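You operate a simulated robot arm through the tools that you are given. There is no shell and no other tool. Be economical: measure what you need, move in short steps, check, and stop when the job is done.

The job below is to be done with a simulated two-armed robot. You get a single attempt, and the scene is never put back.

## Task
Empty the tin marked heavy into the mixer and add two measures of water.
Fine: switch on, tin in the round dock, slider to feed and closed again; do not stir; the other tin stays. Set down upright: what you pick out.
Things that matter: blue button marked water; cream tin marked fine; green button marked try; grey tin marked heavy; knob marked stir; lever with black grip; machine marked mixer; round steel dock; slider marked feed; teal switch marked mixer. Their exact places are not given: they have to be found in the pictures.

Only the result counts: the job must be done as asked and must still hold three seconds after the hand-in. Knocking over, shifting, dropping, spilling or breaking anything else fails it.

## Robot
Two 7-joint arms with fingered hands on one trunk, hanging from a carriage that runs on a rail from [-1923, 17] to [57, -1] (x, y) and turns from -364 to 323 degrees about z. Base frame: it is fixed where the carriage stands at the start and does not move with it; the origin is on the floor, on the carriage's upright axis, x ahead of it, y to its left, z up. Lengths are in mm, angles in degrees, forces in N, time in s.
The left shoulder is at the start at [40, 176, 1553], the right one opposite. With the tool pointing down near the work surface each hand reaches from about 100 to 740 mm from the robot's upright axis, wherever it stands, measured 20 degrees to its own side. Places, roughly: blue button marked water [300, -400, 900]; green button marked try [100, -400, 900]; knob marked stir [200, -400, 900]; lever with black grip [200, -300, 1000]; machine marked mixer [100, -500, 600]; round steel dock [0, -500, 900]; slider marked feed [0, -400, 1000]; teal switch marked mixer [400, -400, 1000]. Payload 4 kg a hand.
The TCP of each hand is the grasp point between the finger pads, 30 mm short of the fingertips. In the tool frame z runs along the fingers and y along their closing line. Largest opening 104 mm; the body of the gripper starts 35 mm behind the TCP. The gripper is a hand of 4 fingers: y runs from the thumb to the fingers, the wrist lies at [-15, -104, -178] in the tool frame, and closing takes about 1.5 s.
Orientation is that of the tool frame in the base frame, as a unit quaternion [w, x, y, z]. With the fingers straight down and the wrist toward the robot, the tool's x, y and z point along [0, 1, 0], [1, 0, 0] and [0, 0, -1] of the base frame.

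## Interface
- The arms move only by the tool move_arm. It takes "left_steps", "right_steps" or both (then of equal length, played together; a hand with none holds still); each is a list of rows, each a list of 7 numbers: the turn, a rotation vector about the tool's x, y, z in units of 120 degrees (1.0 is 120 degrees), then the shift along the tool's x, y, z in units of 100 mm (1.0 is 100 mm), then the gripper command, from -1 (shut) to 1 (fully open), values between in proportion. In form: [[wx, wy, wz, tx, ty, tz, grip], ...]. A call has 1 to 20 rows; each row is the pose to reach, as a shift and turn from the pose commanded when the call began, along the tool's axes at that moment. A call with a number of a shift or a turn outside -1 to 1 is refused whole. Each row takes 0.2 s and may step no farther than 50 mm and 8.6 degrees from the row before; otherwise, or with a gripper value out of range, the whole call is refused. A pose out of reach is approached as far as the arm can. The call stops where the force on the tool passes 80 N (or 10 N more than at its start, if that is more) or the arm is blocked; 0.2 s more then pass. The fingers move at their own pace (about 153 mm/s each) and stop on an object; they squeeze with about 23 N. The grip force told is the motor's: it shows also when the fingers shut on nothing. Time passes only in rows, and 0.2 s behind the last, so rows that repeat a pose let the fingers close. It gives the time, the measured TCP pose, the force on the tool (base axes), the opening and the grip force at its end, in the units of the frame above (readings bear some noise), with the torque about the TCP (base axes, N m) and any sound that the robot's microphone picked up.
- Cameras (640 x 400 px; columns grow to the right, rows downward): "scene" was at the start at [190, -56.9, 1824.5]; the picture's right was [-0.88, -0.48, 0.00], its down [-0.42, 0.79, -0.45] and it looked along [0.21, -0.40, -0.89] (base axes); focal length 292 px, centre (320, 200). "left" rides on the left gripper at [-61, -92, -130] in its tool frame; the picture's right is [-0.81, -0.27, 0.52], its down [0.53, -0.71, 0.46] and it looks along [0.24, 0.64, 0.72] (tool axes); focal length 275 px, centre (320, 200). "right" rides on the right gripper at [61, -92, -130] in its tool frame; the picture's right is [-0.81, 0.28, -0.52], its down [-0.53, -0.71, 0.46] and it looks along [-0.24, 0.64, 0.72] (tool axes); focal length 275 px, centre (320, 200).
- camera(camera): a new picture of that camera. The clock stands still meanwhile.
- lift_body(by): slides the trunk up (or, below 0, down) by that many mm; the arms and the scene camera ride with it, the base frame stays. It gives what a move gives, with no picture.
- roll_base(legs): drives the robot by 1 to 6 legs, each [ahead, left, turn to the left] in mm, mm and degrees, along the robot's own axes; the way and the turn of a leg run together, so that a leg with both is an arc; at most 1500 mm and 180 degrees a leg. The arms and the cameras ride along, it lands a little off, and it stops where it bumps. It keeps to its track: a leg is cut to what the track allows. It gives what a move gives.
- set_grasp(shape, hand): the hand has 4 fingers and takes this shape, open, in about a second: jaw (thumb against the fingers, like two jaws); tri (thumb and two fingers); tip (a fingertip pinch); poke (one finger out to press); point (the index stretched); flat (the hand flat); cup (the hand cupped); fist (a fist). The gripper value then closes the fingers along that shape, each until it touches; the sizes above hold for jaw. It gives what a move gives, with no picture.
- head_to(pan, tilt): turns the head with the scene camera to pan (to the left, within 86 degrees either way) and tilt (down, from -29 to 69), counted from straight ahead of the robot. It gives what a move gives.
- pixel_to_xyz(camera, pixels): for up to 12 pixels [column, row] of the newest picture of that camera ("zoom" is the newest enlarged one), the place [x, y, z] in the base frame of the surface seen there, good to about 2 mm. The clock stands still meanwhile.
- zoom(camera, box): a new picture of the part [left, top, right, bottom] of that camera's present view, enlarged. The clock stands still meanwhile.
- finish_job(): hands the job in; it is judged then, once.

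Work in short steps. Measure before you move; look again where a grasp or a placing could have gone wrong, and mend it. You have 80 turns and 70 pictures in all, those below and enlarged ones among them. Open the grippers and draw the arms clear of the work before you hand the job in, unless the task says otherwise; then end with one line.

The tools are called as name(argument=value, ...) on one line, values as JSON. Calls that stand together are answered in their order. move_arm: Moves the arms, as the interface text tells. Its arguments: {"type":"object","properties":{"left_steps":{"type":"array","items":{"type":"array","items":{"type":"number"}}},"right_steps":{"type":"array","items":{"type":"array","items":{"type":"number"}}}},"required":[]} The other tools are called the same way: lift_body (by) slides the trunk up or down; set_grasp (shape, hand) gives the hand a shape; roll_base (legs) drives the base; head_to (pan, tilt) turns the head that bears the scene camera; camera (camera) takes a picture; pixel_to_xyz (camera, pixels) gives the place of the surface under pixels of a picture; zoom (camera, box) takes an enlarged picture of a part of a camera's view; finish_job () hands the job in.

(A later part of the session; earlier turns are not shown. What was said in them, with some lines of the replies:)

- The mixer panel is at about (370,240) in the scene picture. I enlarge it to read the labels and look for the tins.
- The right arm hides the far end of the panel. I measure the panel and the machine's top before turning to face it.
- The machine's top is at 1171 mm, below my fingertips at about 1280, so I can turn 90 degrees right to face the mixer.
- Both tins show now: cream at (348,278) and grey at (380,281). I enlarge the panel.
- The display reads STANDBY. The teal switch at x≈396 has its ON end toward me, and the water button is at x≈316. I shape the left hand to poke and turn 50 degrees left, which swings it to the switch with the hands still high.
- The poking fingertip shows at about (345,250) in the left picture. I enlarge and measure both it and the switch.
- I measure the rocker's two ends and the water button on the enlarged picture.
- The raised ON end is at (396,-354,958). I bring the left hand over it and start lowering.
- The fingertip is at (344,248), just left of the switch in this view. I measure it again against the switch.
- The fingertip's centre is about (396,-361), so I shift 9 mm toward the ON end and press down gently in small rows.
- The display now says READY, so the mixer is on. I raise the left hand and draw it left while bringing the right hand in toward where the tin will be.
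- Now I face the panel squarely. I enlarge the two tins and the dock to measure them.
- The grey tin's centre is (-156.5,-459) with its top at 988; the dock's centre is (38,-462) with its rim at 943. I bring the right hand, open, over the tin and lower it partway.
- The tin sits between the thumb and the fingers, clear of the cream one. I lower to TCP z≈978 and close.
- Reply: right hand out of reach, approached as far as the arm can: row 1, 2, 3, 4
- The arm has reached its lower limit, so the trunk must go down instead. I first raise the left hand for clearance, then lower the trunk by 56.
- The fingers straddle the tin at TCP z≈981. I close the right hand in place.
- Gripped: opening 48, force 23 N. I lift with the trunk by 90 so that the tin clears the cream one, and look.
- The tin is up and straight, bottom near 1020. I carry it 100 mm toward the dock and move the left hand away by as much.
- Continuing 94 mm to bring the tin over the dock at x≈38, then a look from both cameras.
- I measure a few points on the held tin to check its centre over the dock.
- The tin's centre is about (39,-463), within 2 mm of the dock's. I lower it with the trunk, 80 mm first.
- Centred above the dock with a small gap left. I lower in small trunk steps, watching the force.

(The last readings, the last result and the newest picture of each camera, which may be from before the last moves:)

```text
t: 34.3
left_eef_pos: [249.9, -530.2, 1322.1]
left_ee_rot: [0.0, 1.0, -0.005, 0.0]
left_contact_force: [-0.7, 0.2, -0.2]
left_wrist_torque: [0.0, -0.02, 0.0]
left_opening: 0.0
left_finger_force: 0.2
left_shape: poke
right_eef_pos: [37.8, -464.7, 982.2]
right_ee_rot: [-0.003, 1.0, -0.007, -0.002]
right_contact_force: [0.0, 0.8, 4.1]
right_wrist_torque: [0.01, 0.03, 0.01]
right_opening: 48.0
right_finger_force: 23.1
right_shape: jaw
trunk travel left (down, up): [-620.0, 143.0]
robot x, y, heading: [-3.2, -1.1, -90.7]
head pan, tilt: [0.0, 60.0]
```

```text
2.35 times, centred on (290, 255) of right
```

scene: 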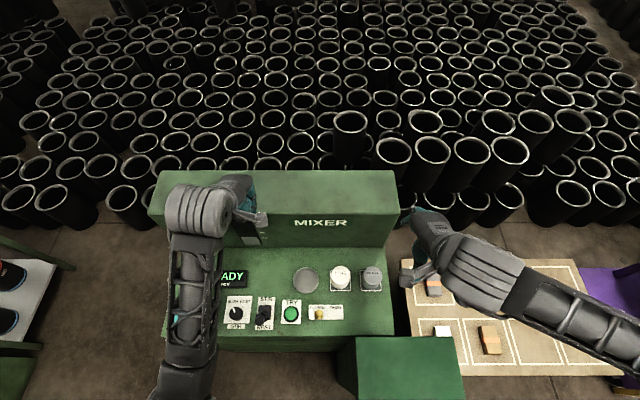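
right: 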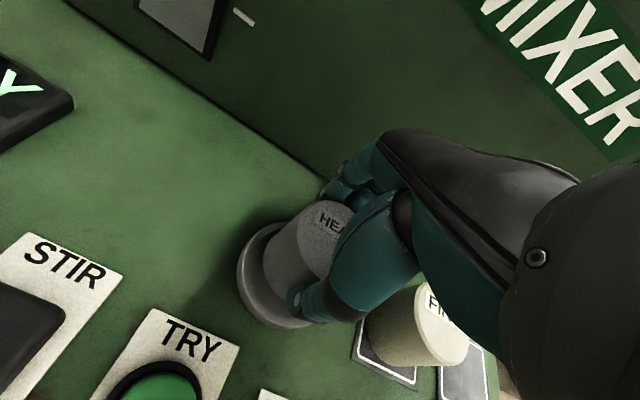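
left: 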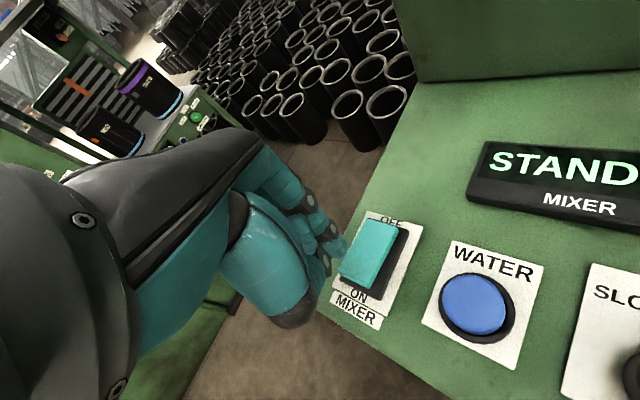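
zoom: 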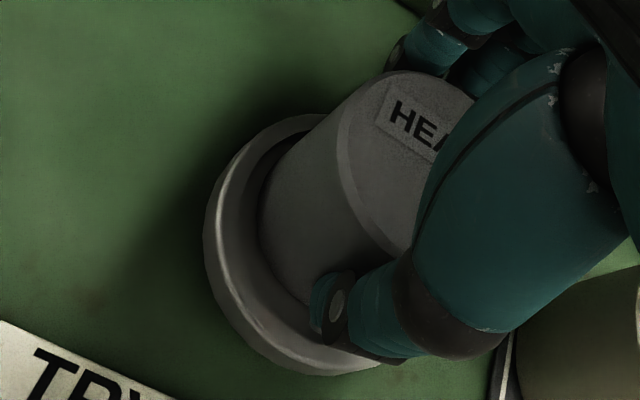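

The force turned to +4 N upward and the tin sits inside the rim. I open the hand and look before rising.

move_arm(right_steps=[[0, 0, 0, 0, 0, 0, -0.05], [0, 0, 0, 0, 0, 0, 0.2], [0, 0, 0, 0, 0, 0, 0.6], [0, 0, 0, 0, 0, 0, 1], [0, 0, 0, 0, 0, 0, 1], [0, 0, 0, 0, 0, 0, 1]])

lift_body(by=100)

camera(camera="right")

```text
t: 35.7
left_eef_pos: [248.9, -530.4, 1321.4]
left_ee_rot: [0.0, 1.0, -0.005, 0.0]
left_contact_force: [0.1, 0.4, -0.6]
left_wrist_torque: [0.0, -0.02, 0.0]
left_opening: 0.2
left_finger_force: 0.0
left_shape: poke
right_eef_pos: [38.2, -463.8, 981.9]
right_ee_rot: [-0.002, 1.0, -0.007, -0.003]
right_contact_force: [0.5, -0.4, -0.3]
right_wrist_torque: [0.01, -0.03, -0.03]
right_opening: 104.0
right_finger_force: 0.2
right_shape: jaw
trunk travel left (down, up): [-620.0, 143.0]
robot x, y, heading: [3.9, 2.0, -90.6]
head pan, tilt: [0.0, 60.0]
```

```text
t: 37.0
left_eef_pos: [250.0, -529.8, 1420.9]
left_ee_rot: [0.0, 1.0, -0.005, 0.0]
left_contact_force: [0.7, -0.2, -0.4]
left_wrist_torque: [0.0, -0.01, 0.0]
left_opening: 0.1
left_finger_force: 0.1
left_shape: poke
right_eef_pos: [38.7, -465.2, 1081.4]
right_ee_rot: [-0.004, 1.0, -0.007, -0.002]
right_contact_force: [0.0, 0.4, 0.2]
right_wrist_torque: [-0.01, -0.01, -0.01]
right_opening: 103.8
right_finger_force: 0.0
right_shape: jaw
trunk travel left (down, up): [-720.0, 43.0]
robot x, y, heading: [-3.2, 0.7, -90.5]
head pan, tilt: [0.0, 60.0]
```

```text
39 pictures are left
```

right: 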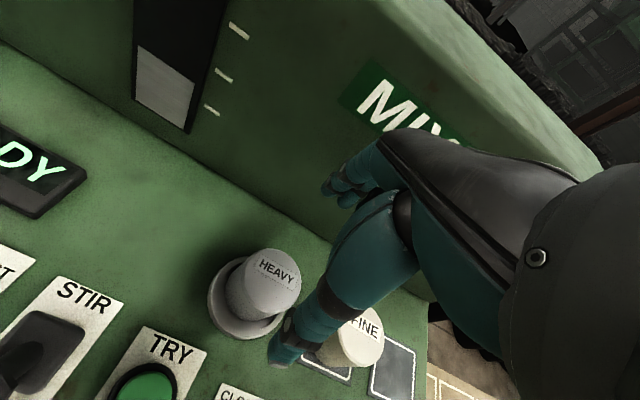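

The tin stands upright in the dock. Next is the slider, whose knob is at about (-1,-361,977): I draw the hand back over it with a half-open grip.

move_arm(right_steps=[[0, 0, 0, -0.1, -0.25, -0.1, 1], [0, 0, 0, -0.2, -0.5, -0.1, 1], [0, 0, 0, -0.3, -0.75, -0.1, 0.5], [0, 0, 0, -0.41, -1, -0.1, 0.2], [0, 0, 0, -0.41, -1, -0.1, 0.2]])

camera(camera="right")

camera(camera="scene")

```text
t: 38.2
left_eef_pos: [249.4, -529.5, 1421.3]
left_ee_rot: [0.001, 1.0, -0.006, 0.0]
left_contact_force: [-0.3, -0.2, 0.1]
left_wrist_torque: [-0.01, -0.01, 0.0]
left_opening: 0.0
left_finger_force: 0.0
left_shape: poke
right_eef_pos: [1.8, -365.7, 1092.6]
right_ee_rot: [-0.003, 1.0, -0.007, -0.003]
right_contact_force: [0.0, -0.4, 1.1]
right_wrist_torque: [0.01, -0.01, -0.01]
right_opening: 62.9
right_finger_force: 0.0
right_shape: jaw
trunk travel left (down, up): [-720.0, 43.0]
robot x, y, heading: [-3.8, -1.5, -90.6]
head pan, tilt: [0.0, 60.0]
```

```text
38 pictures are left
```

right: 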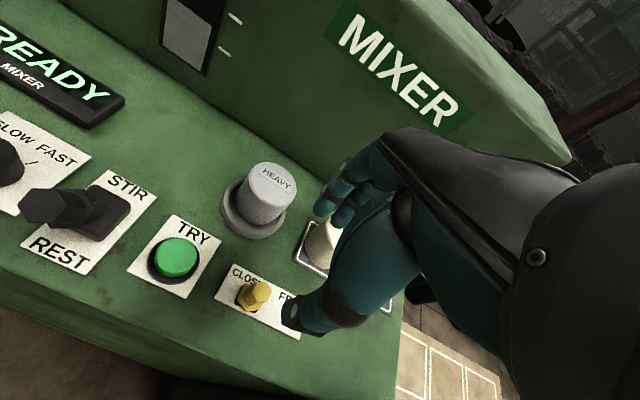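

```text
37 pictures are left
```

scene: 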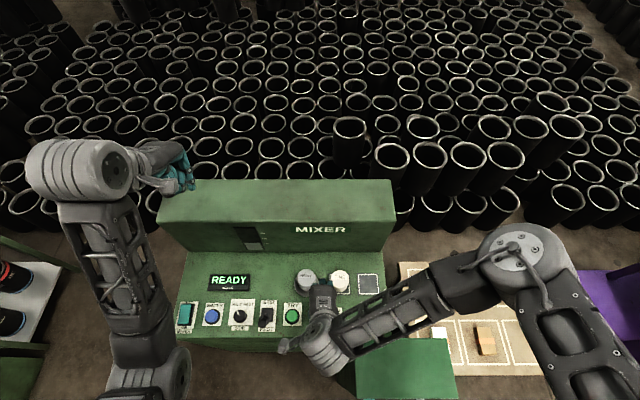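

I measure the knob in the right picture around (260,290).

zoom(camera="right", box=[200, 250, 320, 340])

pixel_to_xyz(camera="right", pixels=[[259, 286], [252, 285], [266, 290], [262, 294], [246, 298], [256, 307], [274, 232], [297, 320]])

```text
4.44 times, centred on (260, 295) of right
```

zoom: 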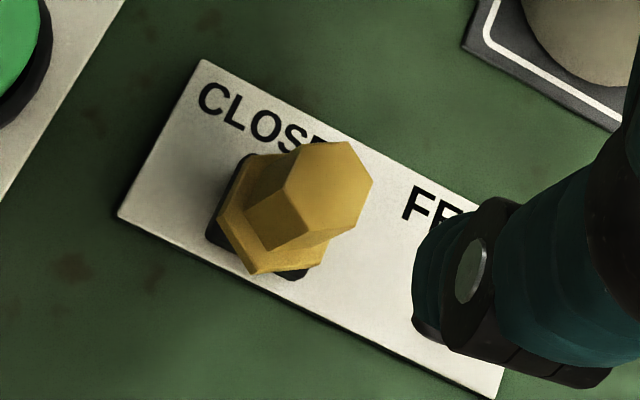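

```text
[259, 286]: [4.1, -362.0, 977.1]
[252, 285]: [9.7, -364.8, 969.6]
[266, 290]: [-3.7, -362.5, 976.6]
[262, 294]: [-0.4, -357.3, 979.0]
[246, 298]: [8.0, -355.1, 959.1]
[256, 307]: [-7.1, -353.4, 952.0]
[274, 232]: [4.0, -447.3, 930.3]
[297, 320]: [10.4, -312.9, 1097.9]
```

The knob's centre is about (0,-361), top 977. I trim 4 mm toward me and lower the trunk 100.

move_arm(right_steps=[[0, 0, 0, 0.0, -0.04, 0, 0.2], [0, 0, 0, 0, -0.04, 0, 0.2]])

lift_body(by=-85)

camera(camera="right")

```text
t: 38.8
left_eef_pos: [249.5, -529.7, 1421.3]
left_ee_rot: [0.0, 1.0, -0.006, 0.0]
left_contact_force: [-0.2, -0.3, -0.5]
left_wrist_torque: [0.0, 0.01, 0.0]
left_opening: 0.4
left_finger_force: 0.2
left_shape: poke
right_eef_pos: [-0.1, -360.8, 1091.2]
right_ee_rot: [-0.003, 1.0, -0.007, -0.003]
right_contact_force: [-0.1, 0.6, 0.8]
right_wrist_torque: [0.01, -0.01, -0.02]
right_opening: 63.0
right_finger_force: 0.1
right_shape: jaw
trunk travel left (down, up): [-720.0, 43.0]
robot x, y, heading: [-0.7, -2.3, -90.6]
head pan, tilt: [0.0, 60.0]
```

```text
t: 40.0
left_eef_pos: [249.0, -530.3, 1335.6]
left_ee_rot: [0.0, 1.0, -0.005, 0.0]
left_contact_force: [0.4, -0.4, 0.1]
left_wrist_torque: [-0.02, 0.01, -0.03]
left_opening: 0.0
left_finger_force: 0.1
left_shape: poke
right_eef_pos: [-1.4, -360.6, 1007.3]
right_ee_rot: [-0.003, 1.0, -0.007, -0.003]
right_contact_force: [-0.6, 0.5, -1.2]
right_wrist_torque: [-0.01, -0.03, -0.02]
right_opening: 63.0
right_finger_force: 0.0
right_shape: jaw
trunk travel left (down, up): [-635.0, 128.0]
robot x, y, heading: [0.4, 0.3, -90.5]
head pan, tilt: [0.0, 60.0]
```

```text
35 pictures are left
```

right: 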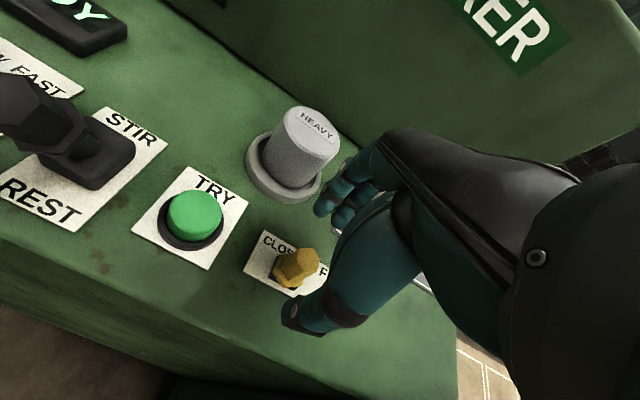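

The knob lies between thumb and fingers, with TRY well clear. I lower 31 more and close on the knob.

lift_body(by=-30)

move_arm(right_steps=[[0, 0, 0, 0, 0, 0, 0], [0, 0, 0, 0, 0, 0, -0.3], [0, 0, 0, 0, 0, 0, -0.6], [0, 0, 0, 0, 0, 0, -1], [0, 0, 0, 0, 0, 0, -1], [0, 0, 0, 0, 0, 0, -1], [0, 0, 0, 0, 0, 0, -1]])

camera(camera="right")

```text
t: 40.8
left_eef_pos: [249.9, -530.6, 1306.1]
left_ee_rot: [-0.001, 1.0, -0.006, 0.0]
left_contact_force: [0.3, -0.1, -0.6]
left_wrist_torque: [-0.01, 0.0, -0.01]
left_opening: 0.1
left_finger_force: 0.0
left_shape: poke
right_eef_pos: [0.2, -361.4, 978.3]
right_ee_rot: [-0.003, 1.0, -0.007, -0.002]
right_contact_force: [0.2, 0.4, 0.0]
right_wrist_torque: [-0.03, -0.03, 0.0]
right_opening: 63.0
right_finger_force: 0.1
right_shape: jaw
trunk travel left (down, up): [-605.0, 158.0]
robot x, y, heading: [-0.9, 4.1, -90.5]
head pan, tilt: [0.0, 60.0]
```

```text
t: 42.4
left_eef_pos: [249.7, -530.2, 1305.6]
left_ee_rot: [0.001, 1.0, -0.004, 0.0]
left_contact_force: [0.0, -0.3, 0.3]
left_wrist_torque: [0.0, 0.01, 0.0]
left_opening: 0.0
left_finger_force: 0.1
left_shape: poke
right_eef_pos: [-0.0, -360.9, 976.6]
right_ee_rot: [-0.004, 1.0, -0.007, -0.003]
right_contact_force: [-0.6, 0.6, 1.2]
right_wrist_torque: [-0.11, 0.04, -0.01]
right_opening: 12.0
right_finger_force: 23.2
right_shape: jaw
trunk travel left (down, up): [-605.0, 158.0]
robot x, y, heading: [1.8, 0.6, -90.8]
head pan, tilt: [0.0, 60.0]
```

```text
34 pictures are left
```

right: 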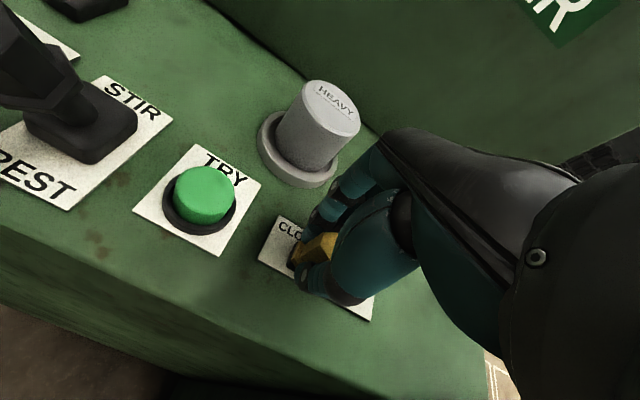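

The knob is held (opening 12, 23 N). I pull it toward FEED (-x) in small rows.

move_arm(right_steps=[[0, 0, 0, -0.08, 0, 0, -1], [0, 0, 0, -0.16, 0, 0, -1], [0, 0, 0, -0.24, 0, 0, -1], [0, 0, 0, -0.32, 0, 0, -1], [0, 0, 0, -0.38, 0, 0, -1], [0, 0, 0, -0.38, 0, 0, -1]])

camera(camera="right")

zoom(camera="scene", box=[160, 220, 400, 370])

```text
t: 43.8
left_eef_pos: [249.7, -530.0, 1305.6]
left_ee_rot: [0.0, 1.0, -0.005, 0.0]
left_contact_force: [0.6, -0.4, 0.2]
left_wrist_torque: [0.04, 0.02, 0.02]
left_opening: 0.1
left_finger_force: 0.0
left_shape: poke
right_eef_pos: [-38.5, -361.1, 977.4]
right_ee_rot: [-0.004, 1.0, -0.007, -0.003]
right_contact_force: [-1.5, -1.1, -5.2]
right_wrist_torque: [-0.12, 0.03, 0.01]
right_opening: 11.6
right_finger_force: 23.0
right_shape: jaw
trunk travel left (down, up): [-605.0, 158.0]
robot x, y, heading: [3.3, -2.8, -90.4]
head pan, tilt: [0.0, 60.0]
```

```text
33 pictures are left
```

right: 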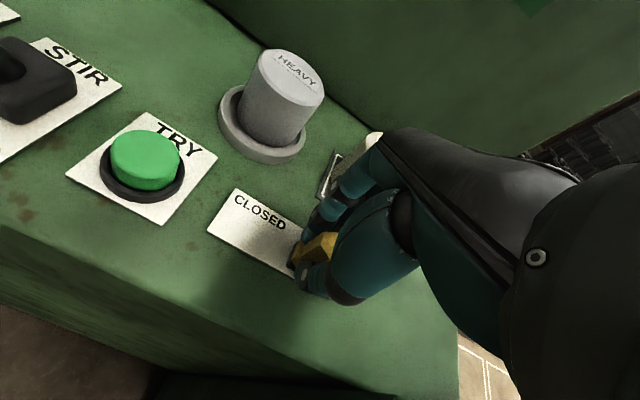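

```text
2.67 times, centred on (280, 295) of scene
```

zoom: 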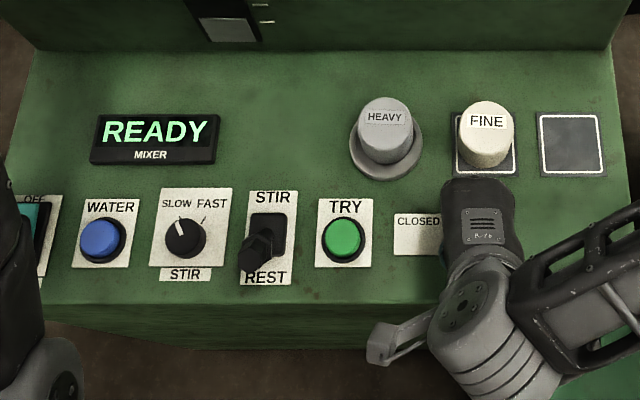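

The knob has moved 38 mm with me. I push a bit further to find the end stop and wait a second for the tin to empty.

move_arm(right_steps=[[0, 0, 0, -0.03, 0, 0, -1], [0, 0, 0, -0.05, 0, 0, -1], [0, 0, 0, -0.07, 0, 0, -1], [0, 0, 0, -0.07, 0, 0, -1], [0, 0, 0, -0.07, 0, 0, -1], [0, 0, 0, -0.07, 0, 0, -1], [0, 0, 0, -0.07, 0, 0, -1]])

zoom(camera="scene", box=[160, 180, 400, 330])

```text
t: 45.4
left_eef_pos: [251.4, -530.6, 1307.4]
left_ee_rot: [0.001, 1.0, -0.005, 0.001]
left_contact_force: [-0.1, 0.0, -0.5]
left_wrist_torque: [0.0, 0.03, 0.01]
left_opening: 0.0
left_finger_force: 0.2
left_shape: poke
right_eef_pos: [-40.9, -360.9, 977.4]
right_ee_rot: [-0.004, 1.0, -0.006, -0.001]
right_contact_force: [12.6, 1.4, -2.7]
right_wrist_torque: [-0.06, -0.26, 0.07]
right_opening: 11.4
right_finger_force: 23.1
right_shape: jaw
trunk travel left (down, up): [-605.0, 158.0]
robot x, y, heading: [-0.5, 0.6, -90.7]
head pan, tilt: [0.0, 60.0]
```

```text
2.67 times, centred on (280, 255) of scene
```

zoom: 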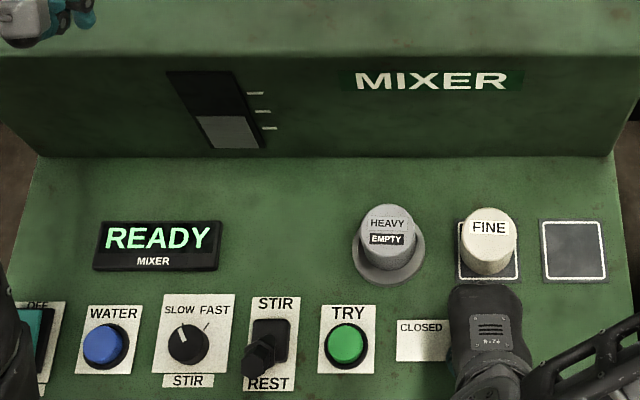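

The tin now shows EMPTY and the end stop was felt (12.6 N). I slide the knob back to CLOSED, up to its stop.

move_arm(right_steps=[[0, 0, 0, 0.08, 0, 0, -1], [0, 0, 0, 0.16, 0, 0, -1], [0, 0, 0, 0.24, 0, 0, -1], [0, 0, 0, 0.32, 0, 0, -1], [0, 0, 0, 0.4, 0, 0, -1], [0, 0, 0, 0.45, 0, 0, -1], [0, 0, 0, 0.48, 0, 0, -1], [0, 0, 0, 0.49, 0, 0, -1], [0, 0, 0, 0.49, 0, 0, -1]])

zoom(camera="scene", box=[160, 180, 400, 330])

```text
t: 47.4
left_eef_pos: [250.0, -530.5, 1304.5]
left_ee_rot: [0.001, 1.0, -0.006, -0.001]
left_contact_force: [-0.4, -0.8, 0.1]
left_wrist_torque: [0.01, 0.0, -0.01]
left_opening: 0.0
left_finger_force: 0.1
left_shape: poke
right_eef_pos: [1.3, -360.2, 976.7]
right_ee_rot: [-0.003, 1.0, -0.007, -0.004]
right_contact_force: [-6.5, 4.5, 8.1]
right_wrist_torque: [0.0, 0.21, -0.02]
right_opening: 11.5
right_finger_force: 22.8
right_shape: jaw
trunk travel left (down, up): [-605.0, 158.0]
robot x, y, heading: [1.1, -4.3, -90.8]
head pan, tilt: [0.0, 60.0]
```

```text
2.67 times, centred on (280, 255) of scene
```

zoom: 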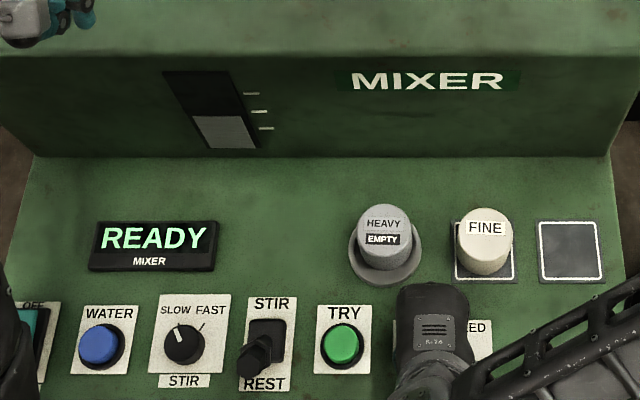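

The knob is back against the CLOSED stop. I open partway and raise the trunk.

move_arm(right_steps=[[0, 0, 0, -0.05, 0, 0, -0.6], [0, 0, 0, -0.05, 0, 0, -0.2], [0, 0, 0, -0.05, 0, 0, 0.2], [0, 0, 0, -0.05, 0, 0, 0.2], [0, 0, 0, -0.05, 0, 0, 0.2]])

lift_body(by=115)

camera(camera="right")

```text
t: 48.6
left_eef_pos: [249.6, -528.6, 1306.3]
left_ee_rot: [0.0, 1.0, -0.005, 0.0]
left_contact_force: [0.2, -0.3, 0.3]
left_wrist_torque: [0.01, -0.01, 0.0]
left_opening: 0.0
left_finger_force: 0.1
left_shape: poke
right_eef_pos: [-1.1, -360.4, 977.4]
right_ee_rot: [-0.003, 1.0, -0.007, -0.002]
right_contact_force: [0.5, 0.2, -0.2]
right_wrist_torque: [0.0, 0.01, -0.02]
right_opening: 62.1
right_finger_force: 0.1
right_shape: jaw
trunk travel left (down, up): [-605.0, 158.0]
robot x, y, heading: [-0.9, -0.9, -90.7]
head pan, tilt: [0.0, 60.0]
```

```text
t: 50.0
left_eef_pos: [250.7, -529.6, 1421.1]
left_ee_rot: [0.0, 1.0, -0.005, 0.0]
left_contact_force: [0.1, -0.4, 0.6]
left_wrist_torque: [-0.01, 0.03, 0.0]
left_opening: 0.1
left_finger_force: 0.2
left_shape: poke
right_eef_pos: [-0.6, -361.1, 1091.5]
right_ee_rot: [-0.003, 1.0, -0.007, -0.003]
right_contact_force: [-0.3, 0.4, 0.6]
right_wrist_torque: [-0.02, 0.01, 0.0]
right_opening: 61.7
right_finger_force: 0.1
right_shape: jaw
trunk travel left (down, up): [-720.0, 43.0]
robot x, y, heading: [3.6, -1.3, -90.5]
head pan, tilt: [0.0, 60.0]
```

```text
29 pictures are left
```

right: 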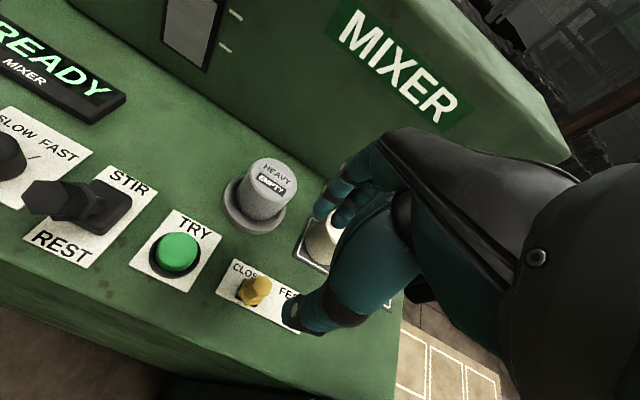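

The slider is closed and the tin empty. Now the water button at (316,-364,957): I bring the left hand above it while raising the right one.

move_arm(left_steps=[[0, 0, 0, 0.18, -0.21, 0, -1], [0, 0, 0, 0.36, -0.42, 0, -1], [0, 0, 0, 0.54, -0.63, 0, -1], [0, 0, 0, 0.73, -0.85, 0, -1]], right_steps=[[0, 0, 0, 0, 0, -0.25, 0.2], [0, 0, 0, 0, 0, -0.5, 0.2], [0, 0, 0, 0, 0, -0.75, 0.2], [0, 0, 0, 0, 0, -1, 0.2]])

move_arm(left_steps=[[0, 0, 0, 0, -0.28, 0.15, -1], [0, 0, 0, 0, -0.56, 0.3, -1], [0, 0, 0, 0, -0.84, 0.5, -1], [0, 0, 0, 0, -0.84, 0.8, -1], [0, 0, 0, 0, -0.84, 1, -1]])

move_arm(left_steps=[[0, 0, 0, 0, 0, 0.33, -1], [0, 0, 0, 0, 0, 0.66, -1], [0, 0, 0, 0, 0, 1, -1]])

move_arm(left_steps=[[0, 0, 0, 0, 0, 0.33, -1], [0, 0, 0, 0, 0, 0.66, -1], [0, 0, 0, 0, 0, 1, -1], [0, 0, 0, 0, 0, 1, -1]])

camera(camera="left")

```text
t: 51.0
left_eef_pos: [324.3, -447.0, 1419.5]
left_ee_rot: [0.0, 1.0, -0.005, -0.001]
left_contact_force: [-0.9, -0.1, -1.0]
left_wrist_torque: [0.01, -0.02, 0.01]
left_opening: 0.0
left_finger_force: 0.0
left_shape: poke
right_eef_pos: [-2.1, -363.0, 1189.7]
right_ee_rot: [-0.004, 1.0, -0.007, -0.002]
right_contact_force: [-0.2, 0.6, 1.0]
right_wrist_torque: [-0.03, 0.02, -0.02]
right_opening: 62.0
right_finger_force: 0.1
right_shape: jaw
trunk travel left (down, up): [-720.0, 43.0]
robot x, y, heading: [-2.4, 1.9, -90.8]
head pan, tilt: [0.0, 60.0]
```

```text
t: 52.2
left_eef_pos: [328.2, -376.1, 1315.5]
left_ee_rot: [-0.001, 1.0, -0.005, -0.001]
left_contact_force: [-0.3, -0.5, 0.6]
left_wrist_torque: [0.01, -0.01, 0.03]
left_opening: 0.2
left_finger_force: 0.1
left_shape: poke
left hand out of reach, approached as far as the arm can: row 2, 3, 4, 5
right_eef_pos: [-2.4, -362.7, 1190.6]
right_ee_rot: [-0.004, 1.0, -0.007, -0.003]
right_contact_force: [0.5, -0.2, 0.1]
right_wrist_torque: [-0.05, 0.01, -0.02]
right_opening: 62.1
right_finger_force: 0.0
right_shape: jaw
trunk travel left (down, up): [-720.0, 43.0]
robot x, y, heading: [-1.0, 1.6, -90.5]
head pan, tilt: [0.0, 60.0]
```

```text
t: 53.0
left_eef_pos: [329.7, -376.1, 1214.8]
left_ee_rot: [0.0, 1.0, -0.006, 0.0]
left_contact_force: [0.8, -0.2, -0.2]
left_wrist_torque: [-0.01, -0.01, 0.02]
left_opening: 0.0
left_finger_force: 0.0
left_shape: poke
right_eef_pos: [-1.5, -362.5, 1189.9]
right_ee_rot: [-0.004, 1.0, -0.007, -0.002]
right_contact_force: [0.1, -0.2, -0.1]
right_wrist_torque: [-0.04, 0.01, -0.02]
right_opening: 62.2
right_finger_force: 0.0
right_shape: jaw
trunk travel left (down, up): [-720.0, 43.0]
robot x, y, heading: [-1.0, 0.8, -90.6]
head pan, tilt: [0.0, 60.0]
```

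```text
t: 54.0
left_eef_pos: [327.6, -376.2, 1112.6]
left_ee_rot: [0.001, 1.0, -0.005, 0.0]
left_contact_force: [-0.6, -0.8, -1.0]
left_wrist_torque: [0.01, 0.01, -0.02]
left_opening: 0.0
left_finger_force: 0.1
left_shape: poke
right_eef_pos: [-0.9, -363.3, 1190.7]
right_ee_rot: [-0.004, 1.0, -0.007, -0.003]
right_contact_force: [-0.1, 0.3, 0.6]
right_wrist_torque: [0.03, 0.01, 0.01]
right_opening: 62.0
right_finger_force: 0.1
right_shape: jaw
trunk travel left (down, up): [-720.0, 43.0]
robot x, y, heading: [1.0, 0.0, -90.8]
head pan, tilt: [0.0, 60.0]
```

```text
28 pictures are left
```

left: 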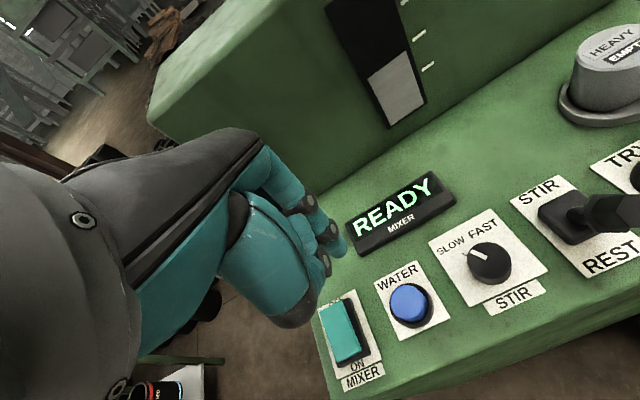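

I measure the fingertip and the button in this view.

pixel_to_xyz(camera="left", pixels=[[343, 247], [340, 242], [408, 303], [395, 300], [423, 308], [410, 290], [410, 317]])

move_arm(left_steps=[[0, 0, 0, -0.01, -0.08, 0.1, -1], [0, 0, 0, -0.03, -0.15, 0.4, -1], [0, 0, 0, -0.03, -0.15, 0.7, -1], [0, 0, 0, -0.03, -0.15, 0.7, -1]])

camera(camera="left")

```text
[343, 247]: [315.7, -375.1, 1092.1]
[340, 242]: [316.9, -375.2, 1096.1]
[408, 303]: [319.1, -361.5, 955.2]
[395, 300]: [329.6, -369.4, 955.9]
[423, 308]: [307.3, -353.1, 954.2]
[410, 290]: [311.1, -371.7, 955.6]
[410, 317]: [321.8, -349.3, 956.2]
```

```text
t: 55.0
left_eef_pos: [323.4, -359.9, 1044.7]
left_ee_rot: [0.0, 1.0, -0.006, 0.0]
left_contact_force: [-0.2, 0.0, -0.6]
left_wrist_torque: [-0.03, 0.03, 0.01]
left_opening: 0.0
left_finger_force: 0.1
left_shape: poke
right_eef_pos: [-2.1, -363.2, 1189.9]
right_ee_rot: [-0.003, 1.0, -0.006, -0.003]
right_contact_force: [-0.8, -0.4, 0.4]
right_wrist_torque: [-0.01, -0.02, -0.01]
right_opening: 62.2
right_finger_force: 0.1
right_shape: jaw
trunk travel left (down, up): [-720.0, 43.0]
robot x, y, heading: [-0.9, -0.5, -90.5]
head pan, tilt: [0.0, 60.0]
```

```text
27 pictures are left
```

left: 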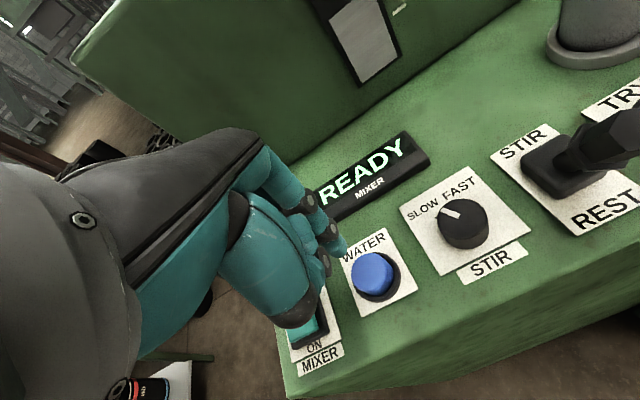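

The button's centre is about (318,-361) and the tip lies about (-8,-5) from the TCP. I check that the curled fingers over the switch sit well above the tip.

pixel_to_xyz(camera="left", pixels=[[300, 318], [285, 322], [313, 305], [318, 285], [326, 262], [343, 247], [312, 326], [372, 272]])

```text
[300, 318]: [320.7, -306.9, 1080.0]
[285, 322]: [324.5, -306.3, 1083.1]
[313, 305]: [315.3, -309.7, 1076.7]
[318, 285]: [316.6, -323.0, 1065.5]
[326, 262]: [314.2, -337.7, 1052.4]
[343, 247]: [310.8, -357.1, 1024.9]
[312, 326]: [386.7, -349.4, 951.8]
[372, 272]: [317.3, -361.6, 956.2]
```

The curled fingers are 30-50 mm above the tip, so they clear. I centre the tip and go down onto the button for the first press.

move_arm(left_steps=[[0, 0, 0, 0.02, -0.045, 0.2, -1], [0, 0, 0, 0.02, -0.045, 0.4, -1], [0, 0, 0, 0.02, -0.045, 0.52, -1], [0, 0, 0, 0.02, -0.045, 0.57, -1], [0, 0, 0, 0.02, -0.045, 0.6, -1], [0, 0, 0, 0.02, -0.045, 0.62, -1]])

camera(camera="left")

```text
t: 56.5
left_eef_pos: [329.3, -354.9, 983.5]
left_ee_rot: [0.0, 1.0, -0.005, 0.0]
left_contact_force: [0.3, 0.4, 2.2]
left_wrist_torque: [0.06, 0.01, -0.02]
left_opening: 0.4
left_finger_force: 0.1
left_shape: poke
right_eef_pos: [-1.5, -362.1, 1189.7]
right_ee_rot: [-0.003, 1.0, -0.006, -0.004]
right_contact_force: [-0.3, 0.1, 0.4]
right_wrist_torque: [0.02, 0.01, -0.02]
right_opening: 61.9
right_finger_force: 0.0
right_shape: jaw
trunk travel left (down, up): [-720.0, 43.0]
robot x, y, heading: [-4.4, 0.5, -90.6]
head pan, tilt: [0.0, 60.0]
heard: click
```

```text
26 pictures are left
```

left: 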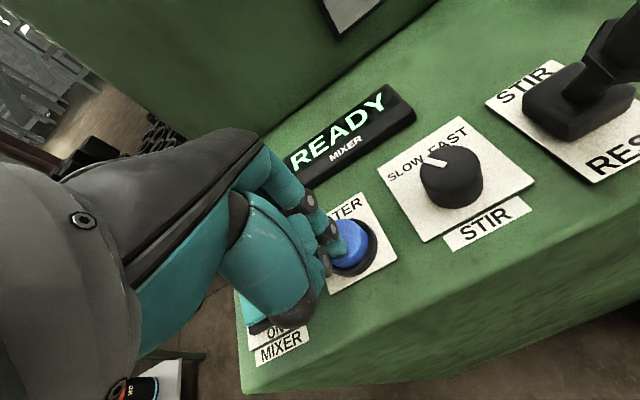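

A click was heard with 2 N. I lift off 40 mm and look at the gauge and display to see whether one measure counted.

move_arm(left_steps=[[0, 0, 0, 0, 0, -0.2, -1], [0, 0, 0, 0, 0, -0.4, -1], [0, 0, 0, 0, 0, -0.4, -1]])

camera(camera="scene")

zoom(camera="scene", box=[160, 190, 340, 320])

```text
t: 57.2
left_eef_pos: [328.9, -356.2, 1022.8]
left_ee_rot: [0.0, 1.0, -0.005, -0.001]
left_contact_force: [0.0, 0.3, -0.4]
left_wrist_torque: [-0.04, 0.03, 0.02]
left_opening: 0.0
left_finger_force: 0.0
left_shape: poke
right_eef_pos: [-1.6, -363.1, 1190.1]
right_ee_rot: [-0.003, 1.0, -0.007, -0.003]
right_contact_force: [0.3, -0.3, 0.6]
right_wrist_torque: [0.01, -0.03, -0.04]
right_opening: 62.0
right_finger_force: 0.0
right_shape: jaw
trunk travel left (down, up): [-720.0, 43.0]
robot x, y, heading: [0.8, -0.7, -90.9]
head pan, tilt: [0.0, 60.0]
```

```text
25 pictures are left
```

scene: 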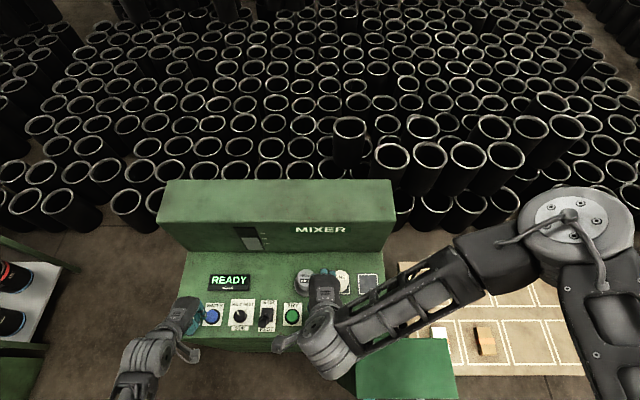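

```text
3.08 times, centred on (250, 255) of scene
```

zoom: 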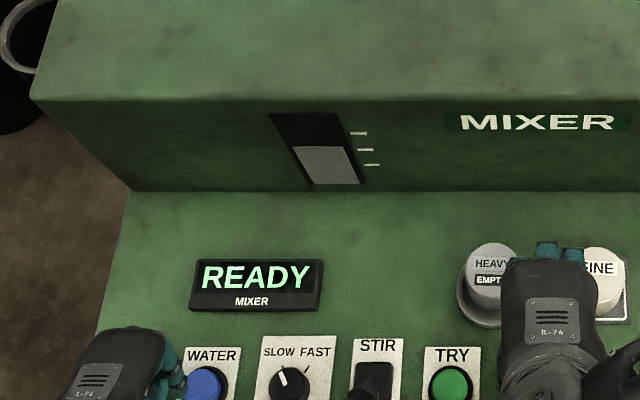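

The gauge seems slightly higher than before. I enlarge it for a reference before the second press.

zoom(camera="scene", box=[228, 215, 278, 250])

move_arm(left_steps=[[0, 0, 0, 0, 0, 0.2, -1], [0, 0, 0, 0, 0, 0.32, -1], [0, 0, 0, 0, 0, 0.37, -1], [0, 0, 0, 0, 0, 0.4, -1], [0, 0, 0, 0, 0, 0.4, -1]])

```text
11.43 times, centred on (253, 232) of scene
```

zoom: 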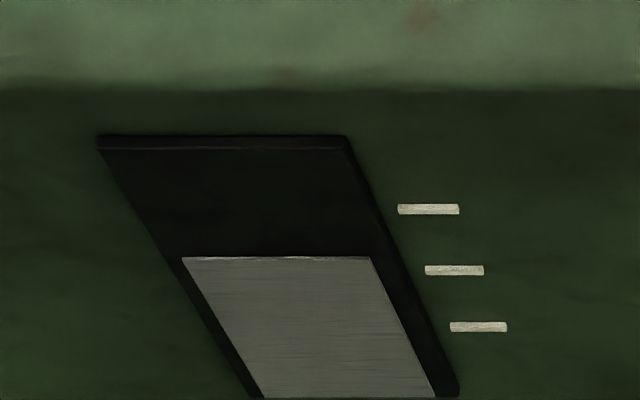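

```text
t: 58.5
left_eef_pos: [328.5, -356.4, 983.5]
left_ee_rot: [0.0, 1.0, -0.006, -0.001]
left_contact_force: [-0.6, 0.8, 1.7]
left_wrist_torque: [0.02, 0.03, 0.02]
left_opening: 0.0
left_finger_force: 0.2
left_shape: poke
right_eef_pos: [-0.9, -362.0, 1190.4]
right_ee_rot: [-0.003, 1.0, -0.007, -0.004]
right_contact_force: [0.3, -0.1, 0.6]
right_wrist_torque: [-0.01, -0.01, 0.03]
right_opening: 61.9
right_finger_force: 0.1
right_shape: jaw
trunk travel left (down, up): [-720.0, 43.0]
robot x, y, heading: [2.2, 0.5, -90.7]
head pan, tilt: [0.0, 60.0]
heard: click
```

A second click. I lift off and compare the gauge with the reference (fill top at row 257, middle mark at 270).

move_arm(left_steps=[[0, 0, 0, 0, 0, -0.25, -1], [0, 0, 0, 0, 0, -0.5, -1], [0, 0, 0, 0, 0, -0.75, -1], [0, 0, 0, 0, 0, -1, -1]])

zoom(camera="scene", box=[228, 215, 278, 250])

```text
t: 59.5
left_eef_pos: [330.4, -356.8, 1085.9]
left_ee_rot: [-0.001, 1.0, -0.006, 0.0]
left_contact_force: [0.2, -0.1, 1.0]
left_wrist_torque: [-0.01, -0.02, 0.0]
left_opening: 0.0
left_finger_force: 0.0
left_shape: poke
right_eef_pos: [-1.3, -362.7, 1190.3]
right_ee_rot: [-0.004, 1.0, -0.007, -0.003]
right_contact_force: [0.3, -0.3, 0.4]
right_wrist_torque: [-0.03, 0.01, 0.03]
right_opening: 62.3
right_finger_force: 0.0
right_shape: jaw
trunk travel left (down, up): [-720.0, 43.0]
robot x, y, heading: [0.3, -1.5, -90.5]
head pan, tilt: [0.0, 60.0]
```

```text
11.43 times, centred on (253, 232) of scene
```

zoom: 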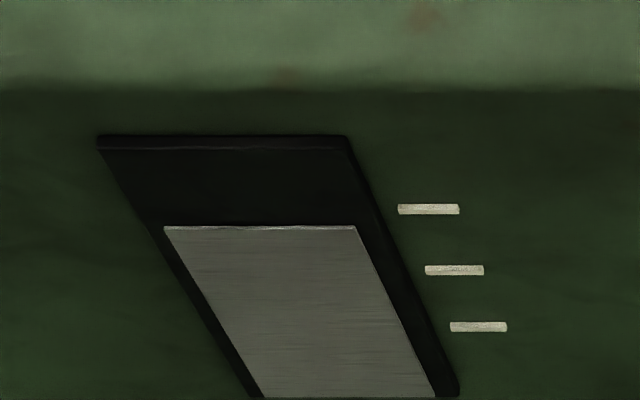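

The gauge rose again by one equal step (fill top from row 257 to 227), so two measures are in. I draw both arms up and clear, and open the hands.

move_arm(left_steps=[[0, 0, 0, 0, 0, -0.25, -1], [0, 0, 0, 0, 0, -0.5, -1], [0, 0, 0, 0, 0, -0.75, -1], [0, 0, 0, 0, 0, -1, -1]], right_steps=[[0, 0, 0, 0, 0, -0.25, 1], [0, 0, 0, 0, 0, -0.5, 1], [0, 0, 0, -0.3, 0, -0.75, 1], [0, 0, 0, -0.6, 0, -1, 1]])

move_arm(left_steps=[[0, 0, 0, 0.2, 0, -0.25, -1], [0, 0, 0, 0.4, 0, -0.5, -1], [0, 0, 0, 0.6, 0, -0.75, -1], [0, 0, 0, 0.8, 0, -1, -1]], right_steps=[[0, 0, 0, -0.25, 0, 0, 1], [0, 0, 0, -0.5, 0, 0, 1], [0, 0, 0, -0.75, 0, 0, 1], [0, 0, 0, -1, 0, 0, 1]])

move_arm(right_steps=[[0, 0, 0, -0.25, 0, 0, 1], [0, 0, 0, -0.5, 0, 0, 1], [0, 0, 0, -0.75, 0, 0, 1], [0, 0, 0, -1, 0, 0, 1]])

set_grasp(hand="left", shape="jaw")

camera(camera="scene")

zoom(camera="scene", box=[160, 200, 400, 350])

```text
t: 60.5
left_eef_pos: [330.9, -356.2, 1186.6]
left_ee_rot: [0.0, 1.0, -0.004, -0.001]
left_contact_force: [-0.2, -0.2, 0.4]
left_wrist_torque: [0.01, -0.01, -0.02]
left_opening: 0.2
left_finger_force: 0.1
left_shape: poke
right_eef_pos: [-60.9, -363.0, 1291.6]
right_ee_rot: [-0.003, 1.0, -0.008, -0.002]
right_contact_force: [-0.2, 0.6, 0.2]
right_wrist_torque: [0.01, -0.04, -0.03]
right_opening: 103.8
right_finger_force: 0.0
right_shape: jaw
trunk travel left (down, up): [-720.0, 43.0]
robot x, y, heading: [-1.1, 1.2, -90.6]
head pan, tilt: [0.0, 60.0]
```

```text
t: 61.5
left_eef_pos: [407.8, -358.9, 1285.0]
left_ee_rot: [0.0, 1.0, -0.005, 0.001]
left_contact_force: [0.0, 0.4, -0.9]
left_wrist_torque: [0.02, 0.0, 0.01]
left_opening: 0.0
left_finger_force: 0.0
left_shape: poke
right_eef_pos: [-157.9, -364.4, 1289.8]
right_ee_rot: [-0.003, 1.0, -0.007, -0.002]
right_contact_force: [0.7, 1.4, 0.0]
right_wrist_torque: [-0.01, 0.04, 0.01]
right_opening: 103.7
right_finger_force: 0.1
right_shape: jaw
right hand out of reach, approached as far as the arm can: row 4
trunk travel left (down, up): [-720.0, 43.0]
robot x, y, heading: [-1.3, 4.2, -90.8]
head pan, tilt: [0.0, 60.0]
```

```text
t: 62.5
left_eef_pos: [408.0, -358.7, 1285.3]
left_ee_rot: [0.0, 1.0, -0.005, 0.0]
left_contact_force: [0.0, -0.2, 0.1]
left_wrist_torque: [0.02, -0.04, 0.02]
left_opening: 0.0
left_finger_force: 0.0
left_shape: poke
right_eef_pos: [-256.3, -373.2, 1286.8]
right_ee_rot: [-0.003, 1.0, -0.006, -0.002]
right_contact_force: [0.2, -1.2, 0.1]
right_wrist_torque: [0.02, -0.02, -0.02]
right_opening: 103.9
right_finger_force: 0.0
right_shape: jaw
right hand out of reach, approached as far as the arm can: row 1, 2, 3, 4
trunk travel left (down, up): [-720.0, 43.0]
robot x, y, heading: [-0.8, 2.0, -90.8]
head pan, tilt: [0.0, 60.0]
```

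```text
t: 63.4
left_eef_pos: [407.8, -358.6, 1284.4]
left_ee_rot: [0.0, 1.0, -0.006, -0.001]
left_contact_force: [0.5, -0.3, 0.1]
left_wrist_torque: [0.01, -0.02, 0.02]
left_opening: 103.7
left_finger_force: 0.1
left_shape: jaw
right_eef_pos: [-257.1, -374.3, 1285.6]
right_ee_rot: [-0.003, 1.0, -0.008, -0.002]
right_contact_force: [-0.4, -0.3, 0.5]
right_wrist_torque: [0.01, 0.0, -0.03]
right_opening: 103.8
right_finger_force: 0.2
right_shape: jaw
trunk travel left (down, up): [-720.0, 43.0]
robot x, y, heading: [1.1, 1.6, -90.7]
head pan, tilt: [0.0, 60.0]
```

```text
21 pictures are left
```

scene: 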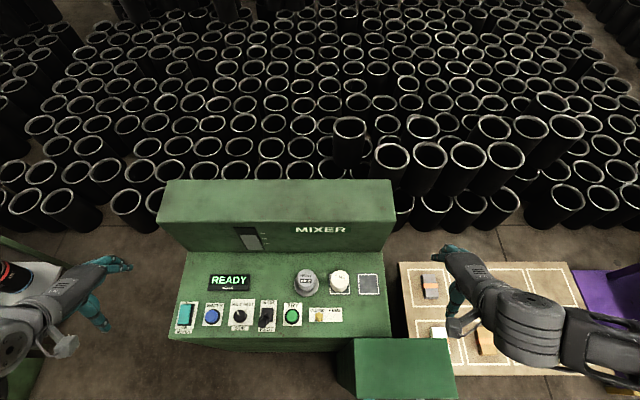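

```text
2.67 times, centred on (280, 275) of scene
```

zoom: 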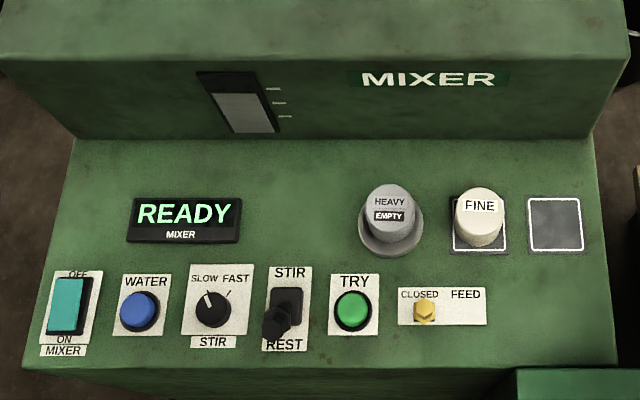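

The picture shows the mixer READY, the tin upright and EMPTY in the dock, the slider CLOSED, the lever at REST and the cream tin in its place. Both hands are open and clear, so I hand in.

finish_job()

```text
The job is handed in.
```

The heavy tin is emptied into the mixer and stands upright in the dock, two measures of water are in, the slider is closed, nothing was stirred, and the job is handed in.
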